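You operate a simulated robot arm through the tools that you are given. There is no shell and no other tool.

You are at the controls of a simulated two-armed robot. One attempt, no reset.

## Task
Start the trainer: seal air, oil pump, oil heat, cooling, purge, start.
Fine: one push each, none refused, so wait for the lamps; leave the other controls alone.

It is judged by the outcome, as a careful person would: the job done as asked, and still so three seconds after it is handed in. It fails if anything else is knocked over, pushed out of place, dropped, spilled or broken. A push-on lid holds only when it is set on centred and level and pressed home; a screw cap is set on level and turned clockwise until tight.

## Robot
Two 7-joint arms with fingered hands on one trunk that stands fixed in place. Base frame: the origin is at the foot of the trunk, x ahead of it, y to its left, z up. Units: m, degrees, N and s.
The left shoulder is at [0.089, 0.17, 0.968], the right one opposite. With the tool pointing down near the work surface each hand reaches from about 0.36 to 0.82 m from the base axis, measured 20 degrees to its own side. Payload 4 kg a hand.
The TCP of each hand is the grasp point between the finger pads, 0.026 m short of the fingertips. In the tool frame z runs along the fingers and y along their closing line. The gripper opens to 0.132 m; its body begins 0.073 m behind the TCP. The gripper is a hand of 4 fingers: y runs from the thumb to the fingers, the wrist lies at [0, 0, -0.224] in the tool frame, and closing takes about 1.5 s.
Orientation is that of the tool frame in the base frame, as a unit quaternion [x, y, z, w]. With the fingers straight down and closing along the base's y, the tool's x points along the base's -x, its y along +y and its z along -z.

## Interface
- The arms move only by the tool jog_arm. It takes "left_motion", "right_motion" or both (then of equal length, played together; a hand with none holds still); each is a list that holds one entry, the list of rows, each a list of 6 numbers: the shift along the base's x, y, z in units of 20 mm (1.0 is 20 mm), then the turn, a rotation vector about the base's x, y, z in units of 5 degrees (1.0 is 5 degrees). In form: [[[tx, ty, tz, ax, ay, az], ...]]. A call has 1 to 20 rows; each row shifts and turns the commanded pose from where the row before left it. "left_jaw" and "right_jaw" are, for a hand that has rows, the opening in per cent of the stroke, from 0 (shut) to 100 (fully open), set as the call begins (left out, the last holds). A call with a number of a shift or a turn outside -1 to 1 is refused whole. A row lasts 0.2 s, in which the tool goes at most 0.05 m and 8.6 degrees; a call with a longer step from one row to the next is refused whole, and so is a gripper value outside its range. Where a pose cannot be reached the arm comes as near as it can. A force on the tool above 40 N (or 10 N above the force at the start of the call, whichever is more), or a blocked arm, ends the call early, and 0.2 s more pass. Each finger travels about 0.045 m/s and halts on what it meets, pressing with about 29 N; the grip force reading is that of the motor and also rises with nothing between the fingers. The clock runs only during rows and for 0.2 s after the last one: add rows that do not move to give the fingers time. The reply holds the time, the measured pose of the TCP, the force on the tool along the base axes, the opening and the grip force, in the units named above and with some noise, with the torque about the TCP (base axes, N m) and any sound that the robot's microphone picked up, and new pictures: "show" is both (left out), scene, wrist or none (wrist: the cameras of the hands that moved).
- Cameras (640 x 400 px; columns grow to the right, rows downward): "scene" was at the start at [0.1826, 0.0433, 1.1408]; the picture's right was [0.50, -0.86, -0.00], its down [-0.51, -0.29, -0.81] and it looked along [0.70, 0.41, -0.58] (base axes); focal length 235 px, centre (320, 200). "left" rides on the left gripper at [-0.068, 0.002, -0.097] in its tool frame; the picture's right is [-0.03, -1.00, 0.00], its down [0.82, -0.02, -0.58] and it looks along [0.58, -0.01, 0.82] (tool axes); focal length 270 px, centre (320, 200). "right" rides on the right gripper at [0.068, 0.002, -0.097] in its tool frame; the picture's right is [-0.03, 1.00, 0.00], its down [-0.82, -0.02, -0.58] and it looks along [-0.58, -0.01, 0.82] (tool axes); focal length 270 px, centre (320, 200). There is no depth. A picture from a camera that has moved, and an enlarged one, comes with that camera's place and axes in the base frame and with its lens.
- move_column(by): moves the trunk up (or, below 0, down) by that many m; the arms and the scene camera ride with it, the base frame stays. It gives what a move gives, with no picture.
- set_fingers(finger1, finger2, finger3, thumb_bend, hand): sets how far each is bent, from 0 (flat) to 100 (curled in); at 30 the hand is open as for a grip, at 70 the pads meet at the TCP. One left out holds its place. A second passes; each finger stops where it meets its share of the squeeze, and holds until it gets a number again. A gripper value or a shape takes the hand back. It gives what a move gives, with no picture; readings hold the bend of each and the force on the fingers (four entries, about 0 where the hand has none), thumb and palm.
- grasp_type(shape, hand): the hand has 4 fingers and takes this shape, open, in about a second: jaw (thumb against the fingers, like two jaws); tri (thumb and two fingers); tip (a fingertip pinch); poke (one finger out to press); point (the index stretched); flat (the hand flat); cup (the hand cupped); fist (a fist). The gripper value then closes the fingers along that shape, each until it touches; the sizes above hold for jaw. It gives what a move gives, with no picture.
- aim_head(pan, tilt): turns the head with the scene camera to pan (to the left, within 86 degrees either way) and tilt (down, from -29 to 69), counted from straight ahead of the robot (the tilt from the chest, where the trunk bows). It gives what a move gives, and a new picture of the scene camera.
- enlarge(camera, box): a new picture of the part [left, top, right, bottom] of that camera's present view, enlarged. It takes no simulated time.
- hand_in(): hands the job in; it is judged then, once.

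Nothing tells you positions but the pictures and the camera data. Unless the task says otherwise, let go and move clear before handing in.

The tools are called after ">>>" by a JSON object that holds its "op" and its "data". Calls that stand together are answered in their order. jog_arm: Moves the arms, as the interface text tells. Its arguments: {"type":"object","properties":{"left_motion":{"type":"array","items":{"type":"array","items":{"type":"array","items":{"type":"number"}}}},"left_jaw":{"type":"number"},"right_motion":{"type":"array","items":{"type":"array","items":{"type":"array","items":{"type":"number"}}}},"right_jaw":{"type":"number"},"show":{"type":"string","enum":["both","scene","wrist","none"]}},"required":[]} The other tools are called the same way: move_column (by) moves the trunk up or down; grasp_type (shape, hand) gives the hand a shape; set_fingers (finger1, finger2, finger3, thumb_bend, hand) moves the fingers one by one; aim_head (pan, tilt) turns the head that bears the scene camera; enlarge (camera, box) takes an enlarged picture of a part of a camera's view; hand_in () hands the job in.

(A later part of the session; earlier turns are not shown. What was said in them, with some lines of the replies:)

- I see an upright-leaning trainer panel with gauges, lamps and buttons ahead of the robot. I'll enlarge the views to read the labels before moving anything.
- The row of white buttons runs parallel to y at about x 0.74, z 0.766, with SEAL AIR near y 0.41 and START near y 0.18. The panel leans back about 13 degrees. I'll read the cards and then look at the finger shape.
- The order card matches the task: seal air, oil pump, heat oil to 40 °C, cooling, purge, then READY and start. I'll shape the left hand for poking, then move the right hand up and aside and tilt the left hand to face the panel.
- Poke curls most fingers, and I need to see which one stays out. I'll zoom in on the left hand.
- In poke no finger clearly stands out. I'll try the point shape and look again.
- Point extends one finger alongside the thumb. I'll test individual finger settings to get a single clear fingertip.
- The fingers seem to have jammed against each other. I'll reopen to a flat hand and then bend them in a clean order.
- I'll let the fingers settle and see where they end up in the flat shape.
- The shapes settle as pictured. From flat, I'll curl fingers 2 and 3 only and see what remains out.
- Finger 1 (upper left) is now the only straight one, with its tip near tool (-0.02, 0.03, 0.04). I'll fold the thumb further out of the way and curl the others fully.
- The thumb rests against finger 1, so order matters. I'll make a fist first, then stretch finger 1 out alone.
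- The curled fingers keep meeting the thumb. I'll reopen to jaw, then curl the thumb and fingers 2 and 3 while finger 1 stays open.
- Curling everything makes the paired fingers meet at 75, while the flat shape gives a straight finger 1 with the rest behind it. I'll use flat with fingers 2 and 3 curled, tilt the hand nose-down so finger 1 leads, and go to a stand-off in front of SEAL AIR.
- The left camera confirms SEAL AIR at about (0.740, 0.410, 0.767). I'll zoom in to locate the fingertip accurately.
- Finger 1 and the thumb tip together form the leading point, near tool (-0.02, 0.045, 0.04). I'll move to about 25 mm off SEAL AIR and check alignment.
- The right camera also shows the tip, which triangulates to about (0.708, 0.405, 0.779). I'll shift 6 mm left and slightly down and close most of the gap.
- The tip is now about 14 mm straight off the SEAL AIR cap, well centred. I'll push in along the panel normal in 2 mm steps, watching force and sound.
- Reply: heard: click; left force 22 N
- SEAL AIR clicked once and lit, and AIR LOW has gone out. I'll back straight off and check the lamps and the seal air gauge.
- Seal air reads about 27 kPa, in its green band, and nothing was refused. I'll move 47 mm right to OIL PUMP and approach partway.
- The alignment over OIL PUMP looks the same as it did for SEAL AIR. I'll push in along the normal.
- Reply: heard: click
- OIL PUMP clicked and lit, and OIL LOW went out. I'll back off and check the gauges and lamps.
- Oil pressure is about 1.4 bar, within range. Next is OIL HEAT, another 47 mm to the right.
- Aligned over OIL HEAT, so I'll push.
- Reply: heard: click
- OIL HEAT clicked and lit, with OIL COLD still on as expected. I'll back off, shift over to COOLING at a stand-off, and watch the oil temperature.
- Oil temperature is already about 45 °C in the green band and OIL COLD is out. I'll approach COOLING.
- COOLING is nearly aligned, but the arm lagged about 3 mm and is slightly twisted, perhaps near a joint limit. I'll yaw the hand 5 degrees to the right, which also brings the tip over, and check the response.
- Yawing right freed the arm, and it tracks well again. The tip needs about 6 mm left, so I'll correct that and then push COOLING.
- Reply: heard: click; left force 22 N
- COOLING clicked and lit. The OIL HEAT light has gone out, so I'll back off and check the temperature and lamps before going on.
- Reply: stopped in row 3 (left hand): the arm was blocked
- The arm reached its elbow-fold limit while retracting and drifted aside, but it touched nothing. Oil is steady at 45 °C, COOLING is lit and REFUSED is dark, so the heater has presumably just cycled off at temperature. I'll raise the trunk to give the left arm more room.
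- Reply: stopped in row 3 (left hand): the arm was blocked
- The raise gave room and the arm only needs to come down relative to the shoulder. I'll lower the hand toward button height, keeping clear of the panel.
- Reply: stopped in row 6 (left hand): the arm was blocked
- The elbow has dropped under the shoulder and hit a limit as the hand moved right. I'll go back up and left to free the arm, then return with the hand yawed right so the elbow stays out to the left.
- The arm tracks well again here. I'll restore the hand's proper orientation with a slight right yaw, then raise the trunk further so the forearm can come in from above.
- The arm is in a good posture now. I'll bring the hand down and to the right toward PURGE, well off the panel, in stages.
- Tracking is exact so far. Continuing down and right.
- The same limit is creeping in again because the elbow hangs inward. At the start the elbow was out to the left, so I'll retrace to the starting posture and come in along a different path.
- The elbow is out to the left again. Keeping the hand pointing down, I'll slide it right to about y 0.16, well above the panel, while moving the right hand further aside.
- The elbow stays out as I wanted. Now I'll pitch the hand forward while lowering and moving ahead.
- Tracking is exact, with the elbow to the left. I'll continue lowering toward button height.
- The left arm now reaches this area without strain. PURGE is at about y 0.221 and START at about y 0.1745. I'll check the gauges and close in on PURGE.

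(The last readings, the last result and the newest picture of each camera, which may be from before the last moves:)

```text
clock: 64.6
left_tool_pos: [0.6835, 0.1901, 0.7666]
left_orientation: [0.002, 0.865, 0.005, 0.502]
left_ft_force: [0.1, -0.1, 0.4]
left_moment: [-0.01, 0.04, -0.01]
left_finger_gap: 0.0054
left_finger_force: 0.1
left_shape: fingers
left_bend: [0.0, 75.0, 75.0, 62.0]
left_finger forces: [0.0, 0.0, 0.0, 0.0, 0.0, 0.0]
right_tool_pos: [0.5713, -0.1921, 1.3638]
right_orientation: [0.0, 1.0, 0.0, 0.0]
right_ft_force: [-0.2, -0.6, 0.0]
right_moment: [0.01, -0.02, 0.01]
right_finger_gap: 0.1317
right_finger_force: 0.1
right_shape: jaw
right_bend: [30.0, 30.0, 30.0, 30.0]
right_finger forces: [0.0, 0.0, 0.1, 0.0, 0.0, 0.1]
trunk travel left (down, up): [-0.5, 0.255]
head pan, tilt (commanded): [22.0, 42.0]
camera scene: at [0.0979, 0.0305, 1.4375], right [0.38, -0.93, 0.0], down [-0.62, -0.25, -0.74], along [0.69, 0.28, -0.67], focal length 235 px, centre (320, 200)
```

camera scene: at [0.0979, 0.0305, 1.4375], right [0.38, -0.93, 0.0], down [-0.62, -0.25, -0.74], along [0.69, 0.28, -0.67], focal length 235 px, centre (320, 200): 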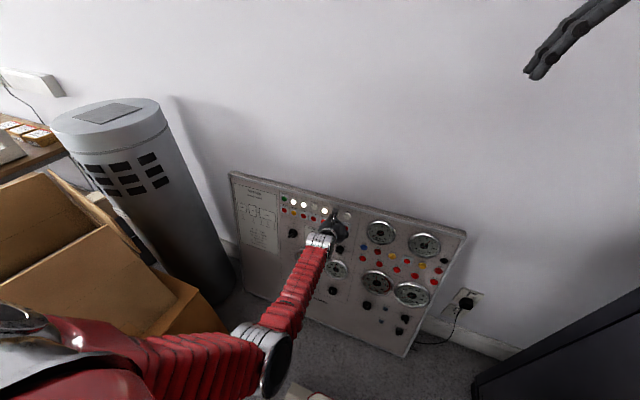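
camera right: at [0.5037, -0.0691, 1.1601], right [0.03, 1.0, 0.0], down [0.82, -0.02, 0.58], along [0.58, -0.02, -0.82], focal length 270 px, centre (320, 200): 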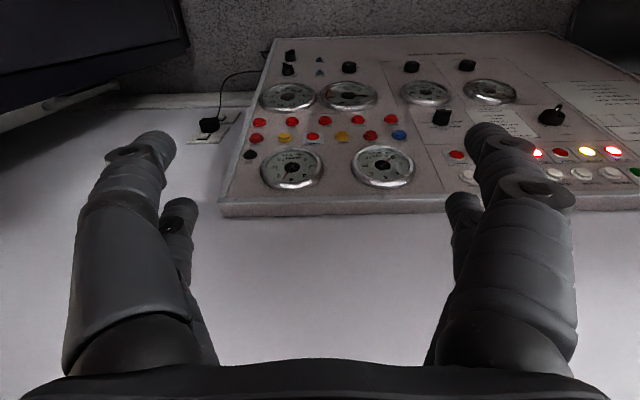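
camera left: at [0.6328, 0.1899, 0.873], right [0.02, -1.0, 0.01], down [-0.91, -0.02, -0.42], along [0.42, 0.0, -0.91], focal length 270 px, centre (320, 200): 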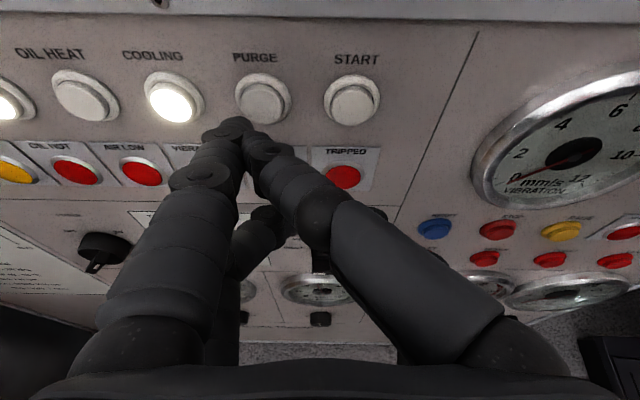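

The arm starts lagging near this spot again, so I'll yaw the hand 15 degrees to the right, which keeps the wrist in its free zone, and re-aim at PURGE.

>>> {"op": "jog_arm", "data": {"left_motion": [[[-0.05, 0.141, -0.018, 0, 0, -0.75], [-0.05, 0.141, -0.018, 0, 0, -0.75], [-0.05, 0.141, -0.018, 0, 0, -0.75], [-0.05, 0.141, -0.018, 0, 0, -0.75]]], "show": "wrist"}}

>>> {"op": "enlarge", "data": {"camera": "left", "box": [160, 20, 360, 220]}}

>>> {"op": "enlarge", "data": {"camera": "scene", "box": [345, 265, 445, 315]}}

```text
clock: 65.6
left_tool_pos: [0.6764, 0.1953, 0.7636]
left_orientation: [0.115, 0.858, -0.066, 0.496]
left_ft_force: [-0.1, -0.2, 0.7]
left_moment: [-0.01, -0.02, -0.03]
left_finger_gap: 0.0055
left_finger_force: 0.1
left_shape: fingers
left_bend: [0.0, 75.0, 75.0, 62.0]
left_finger forces: [0.0, 0.0, 0.0, 0.1, 0.0, 0.0]
right_tool_pos: [0.572, -0.1913, 1.363]
right_orientation: [0.0, 1.0, 0.0, 0.001]
right_ft_force: [0.6, -0.1, -0.2]
right_moment: [-0.03, 0.01, 0.03]
right_finger_gap: 0.1314
right_finger_force: 0.1
right_shape: jaw
right_bend: [30.0, 30.0, 30.0, 30.0]
right_finger forces: [0.0, 0.1, 0.1, 0.1, 0.0, 0.0]
trunk travel left (down, up): [-0.5, 0.255]
head pan, tilt (commanded): [22.0, 42.0]
camera left: at [0.6296, 0.2085, 0.8722], right [-0.25, -0.97, 0.02], down [-0.88, 0.22, -0.42], along [0.4, -0.12, -0.91], focal length 270 px, centre (320, 200)
```

left: 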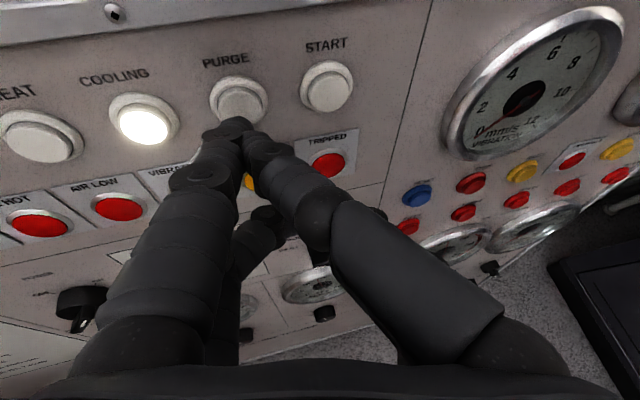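

```text
2.00 times, centred on (260, 120) of left
camera zoom: at [0.6296, 0.2085, 0.8722], right [-0.25, -0.97, 0.02], down [-0.88, 0.22, -0.42], along [0.4, -0.12, -0.91], focal length 541 px, centre (440, 360)
```

zoom: 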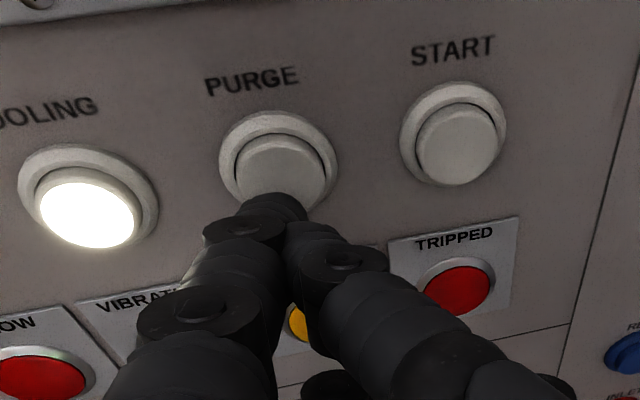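

```text
6.40 times, centred on (395, 290) of scene
camera zoom: at [0.0979, 0.0308, 1.4375], right [0.37, -0.93, 0.0], down [-0.62, -0.25, -0.74], along [0.69, 0.28, -0.67], focal length 1501 px, centre (-160, -376)
```

zoom: 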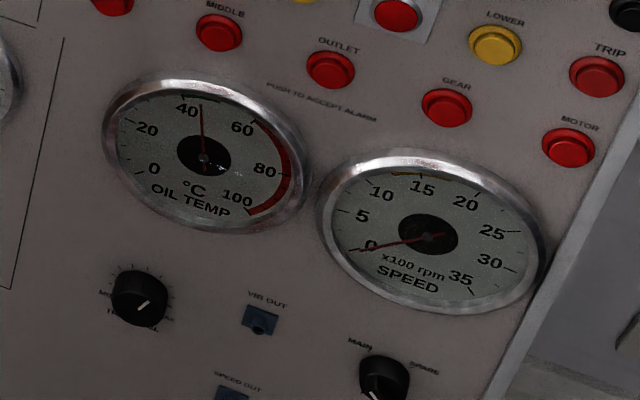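

Oil temperature is steady at 45 °C and the tip sits within 2 mm of the PURGE centre. I'll push it now.

>>> {"op": "jog_arm", "data": {"left_motion": [[[0.0974, -0.07, -0.0225, 0, 0, 0], [0.0974, -0.03, -0.0225, 0, 0, 0], [0.0974, 0, -0.0225, 0, 0, 0], [0.0974, 0, -0.0225, 0, 0, 0], [0.0974, 0, -0.0225, 0, 0, 0], [0.0974, 0, -0.0225, 0, 0, 0], [0.0731, 0, -0.0169, 0, 0, 0]]], "show": "wrist"}}

>>> {"op": "enlarge", "data": {"camera": "left", "box": [160, 20, 360, 220]}}

```text
clock: 67.2
left_tool_pos: [0.6884, 0.1921, 0.7636]
left_orientation: [0.114, 0.857, -0.066, 0.498]
left_ft_force: [-18.4, 1.6, 6.1]
left_moment: [0.22, -0.39, 0.72]
left_finger_gap: 0.0059
left_finger_force: 12.9
left_shape: fingers
left_bend: [0.0, 75.0, 75.0, 62.0]
left_finger forces: [25.6, 0.0, 0.1, 0.0, 0.0, 0.1]
right_tool_pos: [0.5683, -0.1923, 1.3659]
right_orientation: [0.0, 1.0, 0.0, 0.0]
right_ft_force: [-0.1, -0.4, 0.0]
right_moment: [0.03, 0.02, 0.04]
right_finger_gap: 0.132
right_finger_force: 0.0
right_shape: jaw
right_bend: [30.0, 30.0, 30.0, 30.0]
right_finger forces: [0.0, 0.0, 0.0, 0.0, 0.0, 0.0]
trunk travel left (down, up): [-0.5, 0.255]
head pan, tilt (commanded): [22.0, 42.0]
heard: click
camera left: at [0.6404, 0.2057, 0.8702], right [-0.25, -0.97, 0.02], down [-0.88, 0.22, -0.42], along [0.4, -0.12, -0.91], focal length 270 px, centre (320, 200)
```

left: 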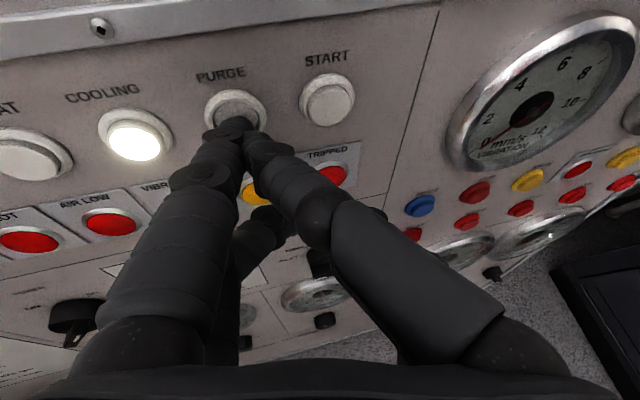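

```text
2.00 times, centred on (260, 120) of left
camera zoom: at [0.6404, 0.2057, 0.8702], right [-0.25, -0.97, 0.02], down [-0.88, 0.22, -0.42], along [0.4, -0.12, -0.91], focal length 541 px, centre (440, 360)
```

zoom: 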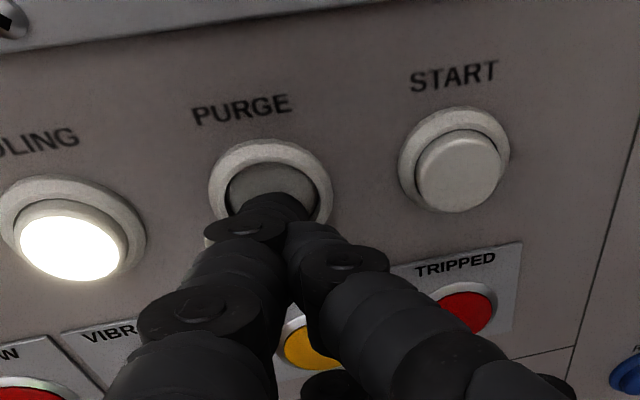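

PURGE clicked but shows no light yet. I'll back off straight and look at PURGE, REFUSED and READY.

>>> {"op": "jog_arm", "data": {"left_motion": [[[-0.463, 0, 0.107, 0, 0, 0], [-0.463, 0, 0.107, 0, 0, 0], [-0.463, 0, 0.107, 0, 0, 0]]], "show": "both"}}

>>> {"op": "enlarge", "data": {"camera": "left", "box": [160, 0, 420, 200]}}

>>> {"op": "enlarge", "data": {"camera": "scene", "box": [275, 185, 365, 235]}}

```text
clock: 68.0
left_tool_pos: [0.6636, 0.1935, 0.769]
left_orientation: [0.113, 0.857, -0.065, 0.498]
left_ft_force: [0.3, 0.1, 0.1]
left_moment: [0.01, -0.02, 0.0]
left_finger_gap: 0.0054
left_finger_force: 0.0
left_shape: fingers
left_bend: [0.0, 75.0, 75.0, 62.0]
left_finger forces: [0.0, 0.0, 0.0, 0.1, 0.1, 0.0]
right_tool_pos: [0.5725, -0.191, 1.3637]
right_orientation: [0.0, 1.0, 0.0, 0.001]
right_ft_force: [-0.6, 0.4, -0.6]
right_moment: [0.04, 0.03, -0.04]
right_finger_gap: 0.1319
right_finger_force: 0.1
right_shape: jaw
right_bend: [30.0, 30.0, 30.0, 30.0]
right_finger forces: [0.0, 0.1, 0.0, 0.0, 0.0, 0.1]
trunk travel left (down, up): [-0.5, 0.255]
head pan, tilt (commanded): [22.0, 42.0]
camera scene: at [0.0979, 0.0304, 1.4375], right [0.37, -0.93, 0.0], down [-0.62, -0.25, -0.74], along [0.69, 0.28, -0.67], focal length 235 px, centre (320, 200)
camera left: at [0.6156, 0.2066, 0.8758], right [-0.25, -0.97, 0.02], down [-0.88, 0.22, -0.42], along [0.4, -0.12, -0.91], focal length 270 px, centre (320, 200)
```

scene: 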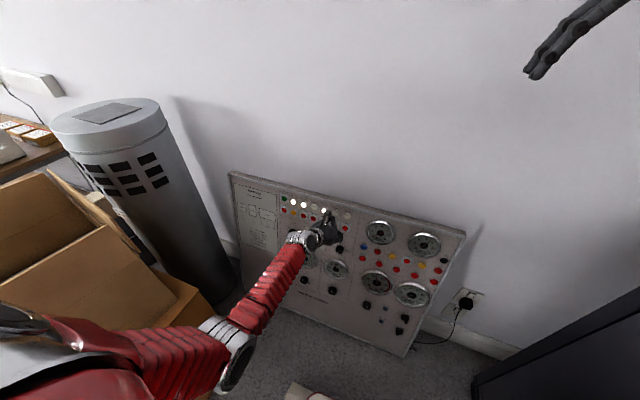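
left: 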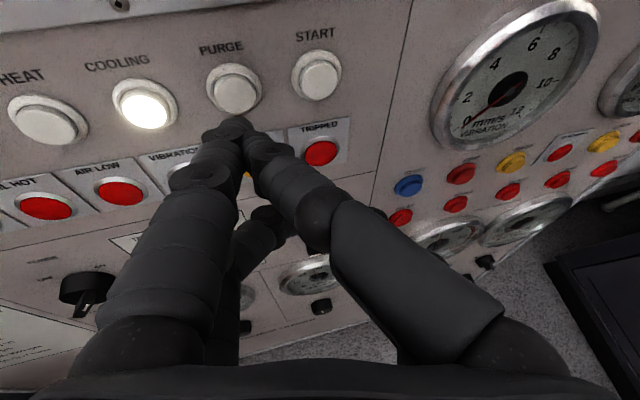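

```text
2.00 times, centred on (290, 100) of left
camera zoom: at [0.6156, 0.2066, 0.8758], right [-0.25, -0.97, 0.02], down [-0.88, 0.22, -0.42], along [0.4, -0.12, -0.91], focal length 541 px, centre (380, 400)
```

zoom: 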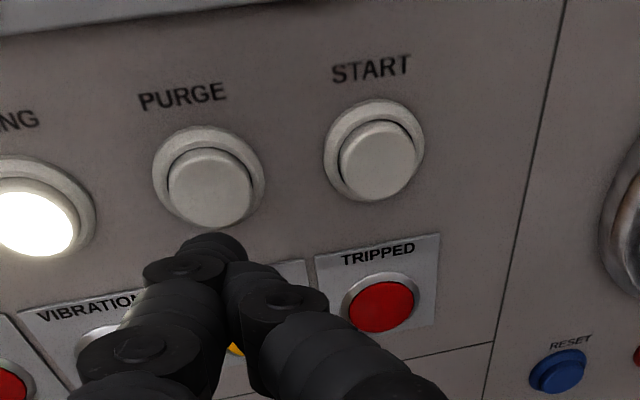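

```text
7.11 times, centred on (320, 210) of scene
camera zoom: at [0.0979, 0.0304, 1.4375], right [0.37, -0.93, 0.0], down [-0.62, -0.25, -0.74], along [0.69, 0.28, -0.67], focal length 1668 px, centre (320, 129)
```

zoom: 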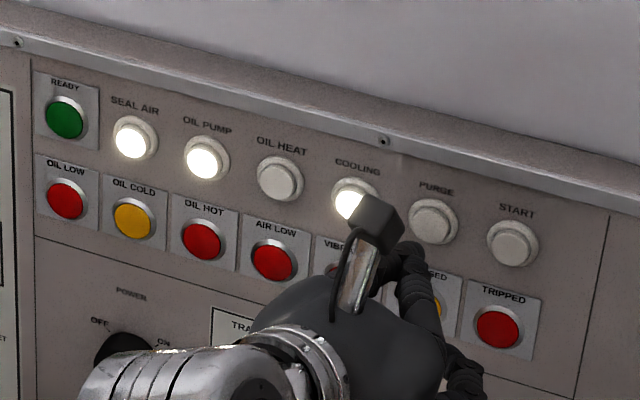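

PURGE isn't lit and READY is still dark; nothing shows refused, so the purge may be running with a blinking lamp. I'll shift toward START at a stand-off, which unblocks the REFUSED lamp, and keep watching.

>>> {"op": "jog_arm", "data": {"left_motion": [[[-0.04, -0.51, 0, 0, 0, -0.25], [-0.04, -0.51, 0, 0, 0, -0.25], [-0.04, -0.51, 0, 0, 0, -0.25], [-0.04, -0.51, 0, 0, 0, -0.25]]], "show": "both"}}

>>> {"op": "enlarge", "data": {"camera": "scene", "box": [275, 185, 365, 235]}}

>>> {"op": "enlarge", "data": {"camera": "left", "box": [160, 0, 420, 200]}}

```text
clock: 69.0
left_tool_pos: [0.6604, 0.15, 0.7671]
left_orientation: [0.151, 0.852, -0.087, 0.494]
left_ft_force: [-0.3, 0.1, -0.3]
left_moment: [0.01, 0.04, 0.03]
left_finger_gap: 0.0056
left_finger_force: 0.1
left_shape: fingers
left_bend: [0.0, 75.0, 75.0, 62.0]
left_finger forces: [0.0, 0.0, 0.1, 0.0, 0.0, 0.0]
right_tool_pos: [0.5725, -0.1909, 1.3643]
right_orientation: [0.0, 1.0, 0.0, 0.0]
right_ft_force: [-0.2, -0.6, -0.4]
right_moment: [0.0, 0.0, 0.01]
right_finger_gap: 0.1322
right_finger_force: 0.1
right_shape: jaw
right_bend: [30.0, 30.0, 30.0, 30.0]
right_finger forces: [0.0, 0.0, 0.1, 0.1, 0.1, 0.0]
trunk travel left (down, up): [-0.5, 0.255]
head pan, tilt (commanded): [22.0, 42.0]
camera scene: at [0.0978, 0.0304, 1.4375], right [0.37, -0.93, 0.0], down [-0.62, -0.25, -0.74], along [0.69, 0.28, -0.67], focal length 235 px, centre (320, 200)
camera left: at [0.6143, 0.1694, 0.8757], right [-0.33, -0.94, 0.02], down [-0.86, 0.29, -0.42], along [0.39, -0.16, -0.91], focal length 270 px, centre (320, 200)
```

scene: 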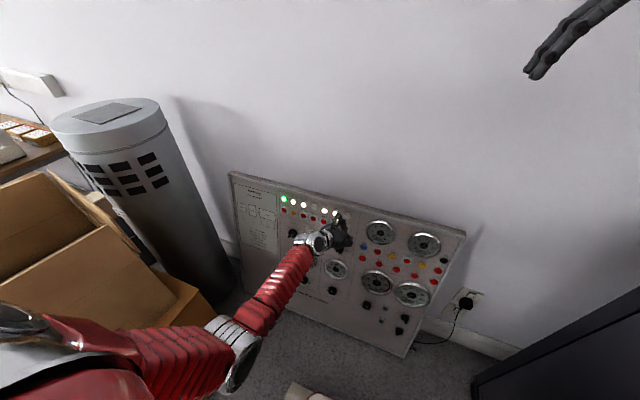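
left: 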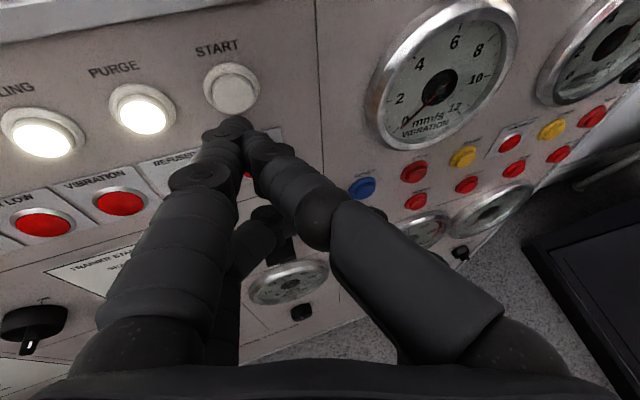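

```text
7.11 times, centred on (320, 210) of scene
camera zoom: at [0.0978, 0.0304, 1.4375], right [0.37, -0.93, 0.0], down [-0.62, -0.25, -0.74], along [0.69, 0.28, -0.67], focal length 1668 px, centre (320, 129)
```

zoom: 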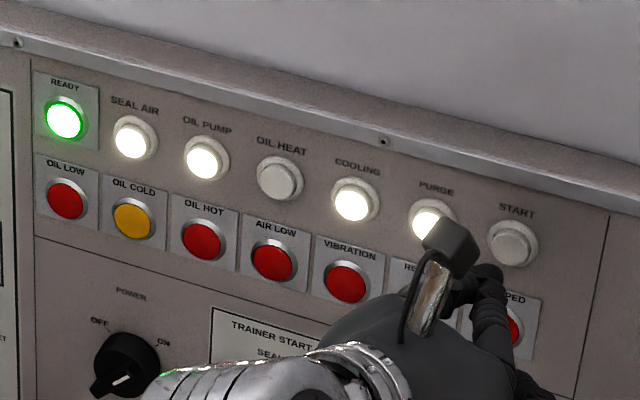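

```text
2.00 times, centred on (290, 100) of left
camera zoom: at [0.6143, 0.1694, 0.8757], right [-0.33, -0.94, 0.02], down [-0.86, 0.29, -0.42], along [0.39, -0.16, -0.91], focal length 541 px, centre (380, 400)
```

zoom: 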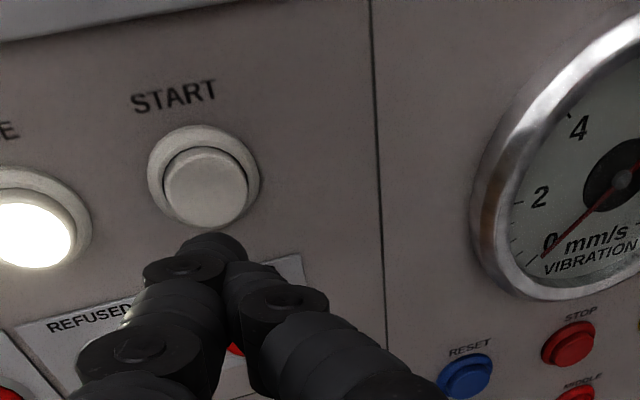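

READY is lit green and PURGE is lit, with no refusal. I'll approach START.

>>> {"op": "jog_arm", "data": {"left_motion": [[[0.365, 0, -0.084, 0, 0, 0], [0.365, 0, -0.084, 0, 0, 0]]], "show": "wrist"}}

>>> {"op": "enlarge", "data": {"camera": "left", "box": [160, 20, 360, 220]}}

>>> {"op": "enlarge", "data": {"camera": "scene", "box": [275, 185, 365, 235]}}

```text
clock: 69.6
left_tool_pos: [0.6754, 0.152, 0.763]
left_orientation: [0.15, 0.853, -0.086, 0.492]
left_ft_force: [0.3, 0.1, 0.7]
left_moment: [0.0, -0.02, -0.02]
left_finger_gap: 0.0053
left_finger_force: 0.2
left_shape: fingers
left_bend: [0.0, 75.0, 75.0, 62.0]
left_finger forces: [0.0, 0.0, 0.1, 0.0, 0.1, 0.0]
right_tool_pos: [0.5723, -0.1919, 1.3641]
right_orientation: [0.0, 1.0, -0.001, 0.0]
right_ft_force: [0.2, 0.4, 0.1]
right_moment: [-0.02, -0.05, 0.02]
right_finger_gap: 0.1317
right_finger_force: 0.0
right_shape: jaw
right_bend: [30.0, 30.0, 30.0, 30.0]
right_finger forces: [0.0, 0.0, 0.0, 0.0, 0.1, 0.0]
trunk travel left (down, up): [-0.5, 0.255]
head pan, tilt (commanded): [22.0, 42.0]
camera left: at [0.6279, 0.169, 0.8719], right [-0.33, -0.94, 0.02], down [-0.86, 0.29, -0.42], along [0.39, -0.16, -0.91], focal length 270 px, centre (320, 200)
```

left: 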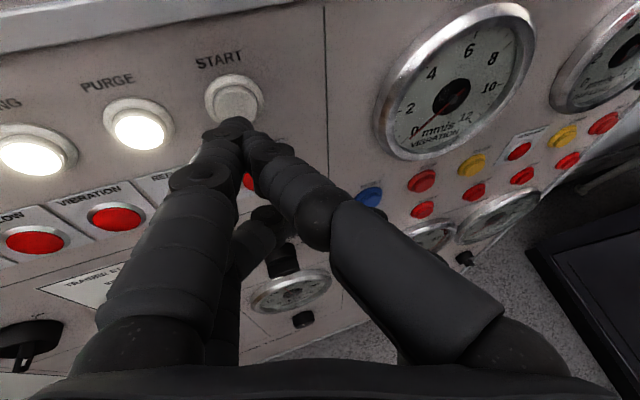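

```text
2.00 times, centred on (260, 120) of left
camera zoom: at [0.6279, 0.169, 0.8719], right [-0.33, -0.94, 0.02], down [-0.86, 0.29, -0.42], along [0.39, -0.16, -0.91], focal length 541 px, centre (440, 360)
```

zoom: 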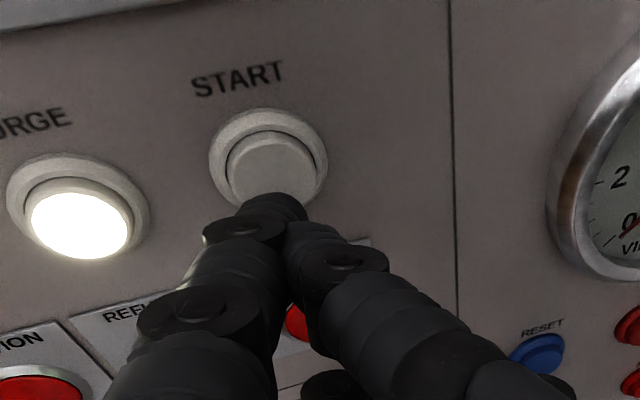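

```text
7.11 times, centred on (320, 210) of scene
camera zoom: at [0.0979, 0.0305, 1.4375], right [0.37, -0.93, 0.0], down [-0.62, -0.25, -0.74], along [0.69, 0.28, -0.67], focal length 1668 px, centre (320, 129)
```

zoom: 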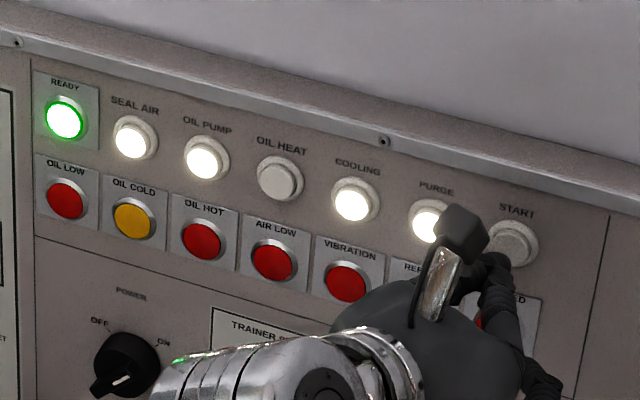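

READY is still green and the tip is centred on START. Pushing now.

>>> {"op": "jog_arm", "data": {"left_motion": [[[0.0974, -0.04, -0.0225, 0, 0, 0], [0.0974, -0.02, -0.0225, 0, 0, 0], [0.0974, 0, -0.0225, 0, 0, 0], [0.0974, 0, -0.0225, 0, 0, 0], [0.0974, 0, -0.0225, 0, 0, 0], [0.0974, 0, -0.0225, 0, 0, 0], [0.0731, 0, -0.0169, 0, 0, 0]]], "show": "wrist"}}

>>> {"op": "enlarge", "data": {"camera": "left", "box": [160, 20, 360, 220]}}

```text
clock: 71.2
left_tool_pos: [0.6856, 0.1506, 0.7628]
left_orientation: [0.149, 0.852, -0.086, 0.494]
left_ft_force: [-17.8, 1.8, 2.5]
left_moment: [0.07, -0.19, 0.58]
left_finger_gap: 0.0056
left_finger_force: 11.6
left_shape: fingers
left_bend: [0.0, 75.0, 75.0, 62.0]
left_finger forces: [23.6, 0.1, 0.0, 0.1, 0.0, 0.0]
right_tool_pos: [0.5707, -0.1917, 1.3645]
right_orientation: [-0.001, 1.0, 0.0, 0.0]
right_ft_force: [0.4, 0.6, -0.3]
right_moment: [0.01, 0.02, 0.01]
right_finger_gap: 0.1319
right_finger_force: 0.2
right_shape: jaw
right_bend: [30.0, 30.0, 30.0, 30.0]
right_finger forces: [0.0, 0.0, 0.0, 0.0, 0.1, 0.1]
trunk travel left (down, up): [-0.5, 0.255]
head pan, tilt (commanded): [22.0, 42.0]
heard: click
camera left: at [0.6388, 0.168, 0.8706], right [-0.33, -0.94, 0.02], down [-0.86, 0.29, -0.42], along [0.39, -0.16, -0.91], focal length 270 px, centre (320, 200)
```

left: 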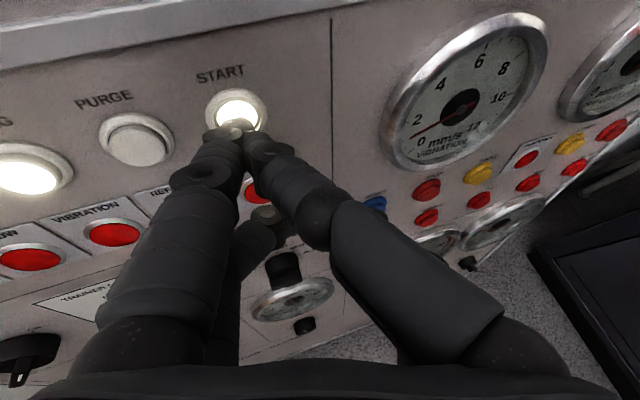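

```text
2.00 times, centred on (260, 120) of left
camera zoom: at [0.6388, 0.168, 0.8706], right [-0.33, -0.94, 0.02], down [-0.86, 0.29, -0.42], along [0.39, -0.16, -0.91], focal length 541 px, centre (440, 360)
```

zoom: 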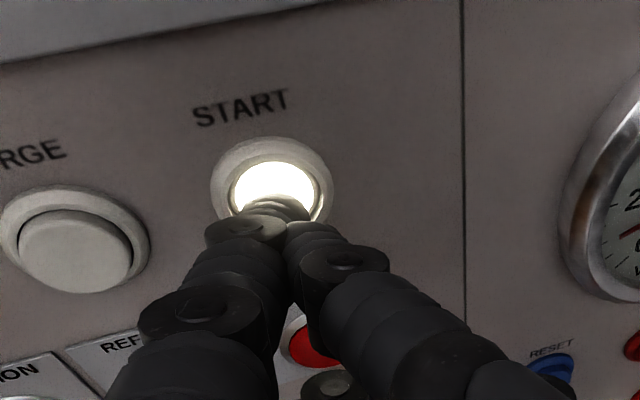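

START clicked and lit, and the machine is spinning up. I'll back straight off and then watch the lamps and gauges.

>>> {"op": "jog_arm", "data": {"left_motion": [[[-0.463, 0, 0.107, 0, 0, 0], [-0.463, 0, 0.107, 0, 0, 0], [-0.463, 0, 0.107, 0, 0, 0], [-0.463, 0, 0.2, 0, 0, 0]]], "show": "both"}}

>>> {"op": "enlarge", "data": {"camera": "scene", "box": [275, 185, 365, 235]}}

>>> {"op": "enlarge", "data": {"camera": "scene", "box": [345, 215, 455, 315]}}

```text
clock: 72.2
left_tool_pos: [0.6487, 0.1511, 0.7734]
left_orientation: [0.152, 0.852, -0.088, 0.493]
left_ft_force: [0.3, -0.3, -0.2]
left_moment: [0.01, -0.02, 0.03]
left_finger_gap: 0.0057
left_finger_force: 0.1
left_shape: fingers
left_bend: [0.0, 75.0, 75.0, 62.0]
left_finger forces: [0.1, 0.0, 0.1, 0.0, 0.0, 0.0]
right_tool_pos: [0.5721, -0.1916, 1.3637]
right_orientation: [0.0, 1.0, 0.0, 0.0]
right_ft_force: [-0.4, 0.1, -0.2]
right_moment: [0.01, -0.01, 0.0]
right_finger_gap: 0.1321
right_finger_force: 0.0
right_shape: jaw
right_bend: [30.0, 30.0, 30.0, 30.0]
right_finger forces: [0.0, 0.0, 0.1, 0.0, 0.0, 0.1]
trunk travel left (down, up): [-0.5, 0.255]
head pan, tilt (commanded): [22.0, 42.0]
camera scene: at [0.0972, 0.0305, 1.4375], right [0.37, -0.93, 0.0], down [-0.62, -0.25, -0.74], along [0.69, 0.28, -0.67], focal length 235 px, centre (320, 200)
camera left: at [0.6025, 0.1681, 0.8816], right [-0.33, -0.94, 0.02], down [-0.86, 0.29, -0.42], along [0.39, -0.16, -0.91], focal length 270 px, centre (320, 200)
```

scene: 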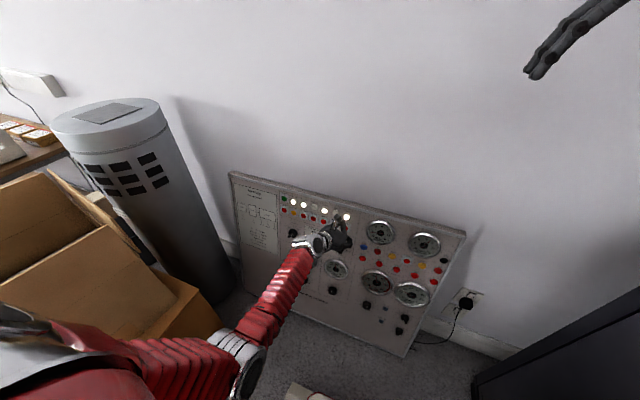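
left: 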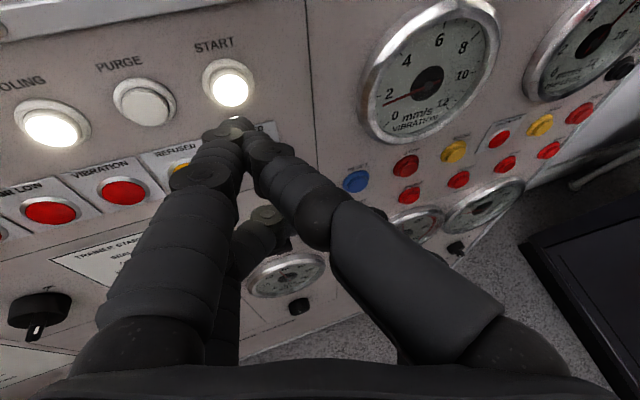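

```text
7.11 times, centred on (320, 210) of scene
camera zoom: at [0.0972, 0.0305, 1.4375], right [0.37, -0.93, 0.0], down [-0.62, -0.25, -0.74], along [0.69, 0.28, -0.67], focal length 1668 px, centre (320, 129)
```

zoom: 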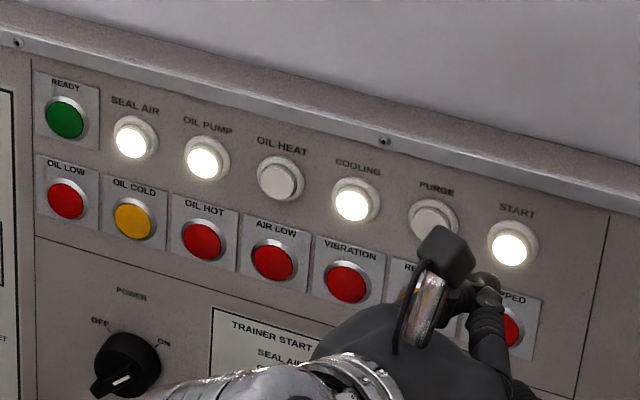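

```text
4.00 times, centred on (400, 265) of scene
camera zoom: at [0.0972, 0.0305, 1.4375], right [0.37, -0.93, 0.0], down [-0.62, -0.25, -0.74], along [0.69, 0.28, -0.67], focal length 938 px, centre (0, -60)
```

zoom: 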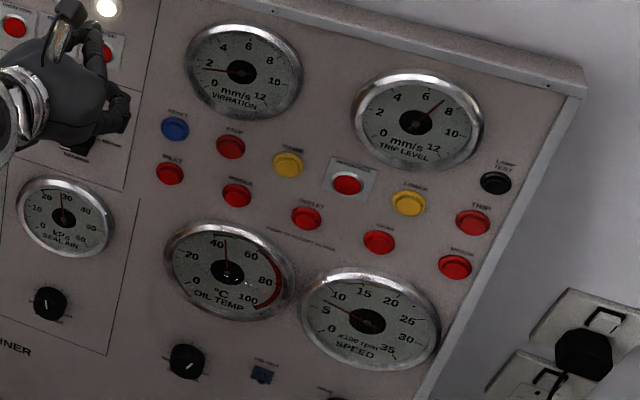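

The trainer is running at idle, about 750 rpm, with low vibration and no alarms. I'll lift the hand clear and confirm it stays so.

>>> {"op": "jog_arm", "data": {"left_motion": [[[-0.5, 0, 0.5, 0, 0, 0.25], [-0.3, 0, 0.8, 0, 0, 0.25], [-0.1, 0, 1, 0, 0, 0.5], [-0.1, 0, 1, 0, 0, 0.5], [-0.1, 0, 1, 0, 0, 0.5], [-0.1, 0, 1, 0, 0, 0.5], [-0.1, 0, 1, 0, 0, 0.5], [-0.1, 0, 1, 0, 0, 0.5], [-0.1, 0, 1, 0, 0, 0.5], [-0.1, 0, 1, 0, 0, 0], [-0.1, 0, 1, 0, 0, 0], [-0.1, 0, 1, 0, 0, 0]]], "show": "scene"}}

>>> {"op": "enlarge", "data": {"camera": "scene", "box": [275, 185, 365, 235]}}

>>> {"op": "enlarge", "data": {"camera": "scene", "box": [345, 215, 455, 315]}}

```text
clock: 73.5
left_tool_pos: [0.6239, 0.2398, 0.8543]
left_orientation: [0.096, 0.867, 0.045, 0.488]
left_ft_force: [-0.3, 0.1, 1.1]
left_moment: [-0.02, 0.0, -0.03]
left_finger_gap: 0.0056
left_finger_force: 0.1
left_shape: fingers
left_bend: [0.0, 75.0, 75.0, 62.0]
left_finger forces: [0.0, 0.1, 0.0, 0.0, 0.1, 0.0]
right_tool_pos: [0.5718, -0.1905, 1.3639]
right_orientation: [0.0, 1.0, 0.001, 0.0]
right_ft_force: [0.8, -0.2, -0.2]
right_moment: [-0.01, 0.0, 0.01]
right_finger_gap: 0.132
right_finger_force: 0.0
right_shape: jaw
right_bend: [30.0, 30.0, 30.0, 30.0]
right_finger forces: [0.1, 0.0, 0.0, 0.0, 0.1, 0.0]
trunk travel left (down, up): [-0.5, 0.255]
head pan, tilt (commanded): [22.0, 42.0]
stopped in row 6 (left hand): the arm was blocked; the commanded pose is now the measured one
camera scene: at [0.0976, 0.0308, 1.4375], right [0.37, -0.93, 0.0], down [-0.62, -0.25, -0.74], along [0.69, 0.28, -0.67], focal length 235 px, centre (320, 200)
```

scene: 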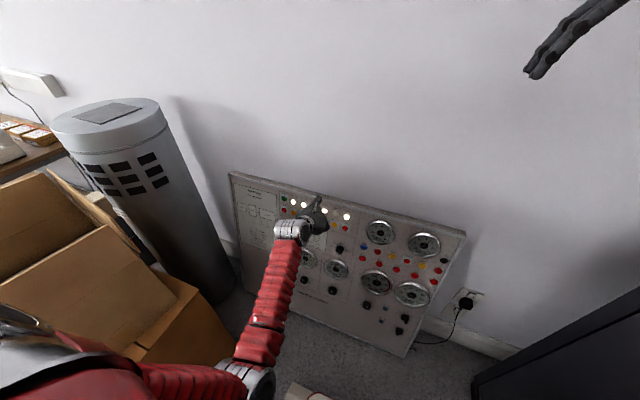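

```text
7.11 times, centred on (320, 210) of scene
camera zoom: at [0.0976, 0.0308, 1.4375], right [0.37, -0.93, 0.0], down [-0.62, -0.25, -0.74], along [0.69, 0.28, -0.67], focal length 1668 px, centre (320, 129)
```

zoom: 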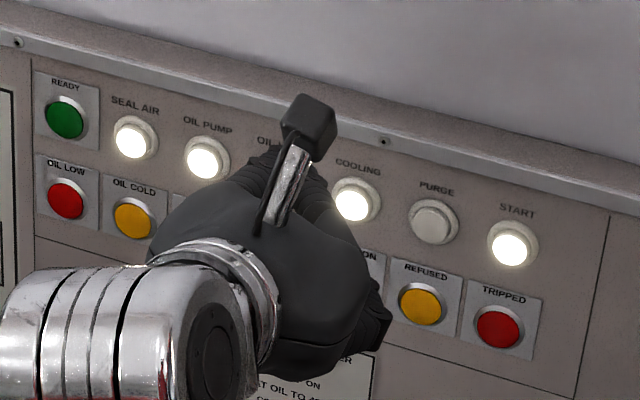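

```text
4.00 times, centred on (400, 265) of scene
camera zoom: at [0.0976, 0.0308, 1.4375], right [0.37, -0.93, 0.0], down [-0.62, -0.25, -0.74], along [0.69, 0.28, -0.67], focal length 938 px, centre (0, -60)
```

zoom: 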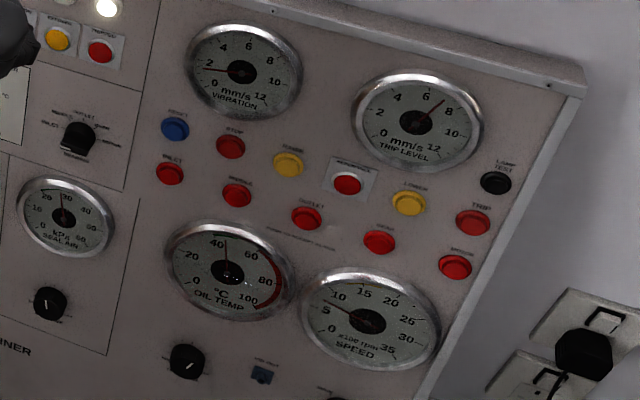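

The arm hit its posture limit while lifting but touched nothing, and the trainer still runs. I'll move up and left, the direction that worked before, to get well clear.

>>> {"op": "jog_arm", "data": {"left_motion": [[[-0.3, 0.8, 0.5, 0, 0, 0], [-0.3, 0.8, 0.5, 0, 0, 0], [-0.3, 0.8, 0.5, 0, 0, 0], [-0.3, 0.8, 0.6, 0, 0, 0], [-0.3, 0.8, 0.6, 0, 0, 0], [-0.3, 0.8, 0.6, 0, 0, 0], [-0.3, 0.8, 0.6, 0, 0, 0], [-0.3, 0.8, 0.6, 0, 0, 0], [-0.3, 0.8, 0.6, 0, 0, 0], [-0.3, 0.5, 0.6, 0, 0, 0], [0, 0, 0, 0, 0, 0], [0, 0, 0, 0, 0, 0], [0, 0, 0, 0, 0, 0], [0, 0, 0, 0, 0, 0]]], "show": "scene"}}

>>> {"op": "enlarge", "data": {"camera": "scene", "box": [275, 185, 365, 235]}}

>>> {"op": "enlarge", "data": {"camera": "scene", "box": [345, 215, 455, 315]}}

>>> {"op": "enlarge", "data": {"camera": "scene", "box": [285, 225, 365, 305]}}

```text
clock: 76.5
left_tool_pos: [0.5654, 0.3917, 0.9692]
left_orientation: [0.097, 0.866, 0.043, 0.489]
left_ft_force: [0.5, -0.3, 0.6]
left_moment: [-0.03, -0.01, -0.03]
left_finger_gap: 0.0056
left_finger_force: 0.1
left_shape: fingers
left_bend: [0.0, 75.0, 75.0, 62.0]
left_finger forces: [0.0, 0.0, 0.0, 0.1, 0.0, 0.0]
right_tool_pos: [0.5716, -0.1916, 1.3644]
right_orientation: [0.001, 1.0, 0.0, 0.0]
right_ft_force: [0.5, 0.1, 0.1]
right_moment: [-0.01, 0.01, -0.01]
right_finger_gap: 0.132
right_finger_force: 0.0
right_shape: jaw
right_bend: [30.0, 30.0, 30.0, 30.0]
right_finger forces: [0.0, 0.0, 0.0, 0.1, 0.0, 0.0]
trunk travel left (down, up): [-0.5, 0.255]
head pan, tilt (commanded): [22.0, 42.0]
camera scene: at [0.0977, 0.0305, 1.4375], right [0.37, -0.93, 0.0], down [-0.62, -0.25, -0.74], along [0.69, 0.28, -0.67], focal length 235 px, centre (320, 200)
```

scene: 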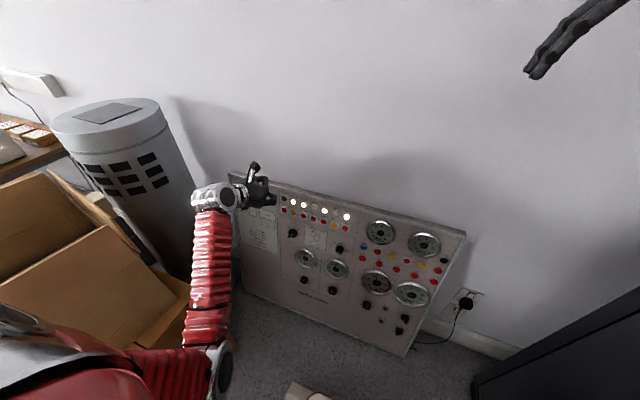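

```text
7.11 times, centred on (320, 210) of scene
camera zoom: at [0.0977, 0.0305, 1.4375], right [0.37, -0.93, 0.0], down [-0.62, -0.25, -0.74], along [0.69, 0.28, -0.67], focal length 1668 px, centre (320, 129)
```

zoom: 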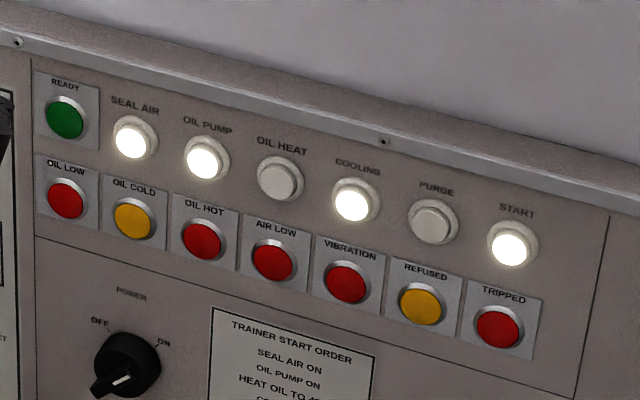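

```text
4.00 times, centred on (400, 265) of scene
camera zoom: at [0.0977, 0.0305, 1.4375], right [0.37, -0.93, 0.0], down [-0.62, -0.25, -0.74], along [0.69, 0.28, -0.67], focal length 938 px, centre (0, -60)
```

zoom: 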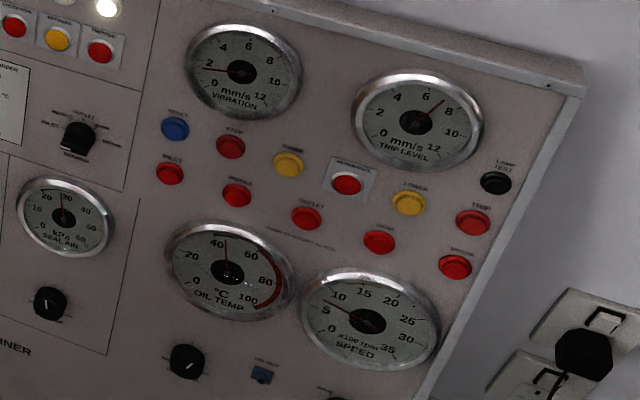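

```text
5.00 times, centred on (325, 265) of scene
camera zoom: at [0.0977, 0.0305, 1.4375], right [0.37, -0.93, 0.0], down [-0.62, -0.25, -0.74], along [0.69, 0.28, -0.67], focal length 1173 px, centre (295, -125)
```

zoom: 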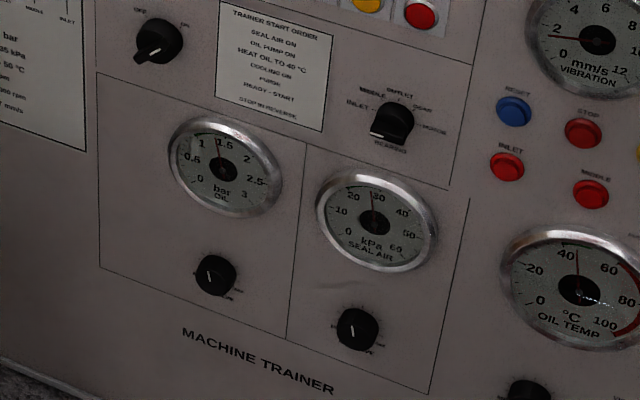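

The trainer is running: START is lit, speed is about 750 rpm, and oil (about 1.4 bar, 45 °C) and seal air (about 27 kPa) are in range. No REFUSED, TRIPPED or alarm lamps are on, each button clicked once, and both hands are clear, so I'm handing in.

>>> {"op": "hand_in", "data": {}}

```text
The job is handed in.
```

The machine trainer is started and was idling at about 750 rpm when I handed it in. I pushed seal air, oil pump, oil heat, cooling, purge and start in that order, one click each. READY was lit before I pushed START, and I saw no refusals.

| Check at hand-in | Reading |
|---|---|
| Oil pressure | about 1.4 bar (range 1.0–1.7) |
| Seal air | about 27 kPa (range 20–35) |
| Oil temperature | about 45 °C (range 40–50) |
| Vibration | about 2 mm/s, below the 7 mm/s trip level |
| Alarm, REFUSED and TRIPPED lamps | all off |

- **Oil heat:** its button lit when I pushed it, then went dark by the time I pushed cooling. The oil has stayed at about 45 °C, so I took this as the heater switching itself off and did not push it again.
- **Purge:** its button lit shortly after the push and went out once START was pressed.
- **Arm limits:** the left arm hit its reach limits several times, so I raised the trunk 0.3 m to reach purge and start. The arm drifted a little when this happened, but I saw no contact with the panel or anything else.

I touched no other controls, and both hands are clear of the panel.
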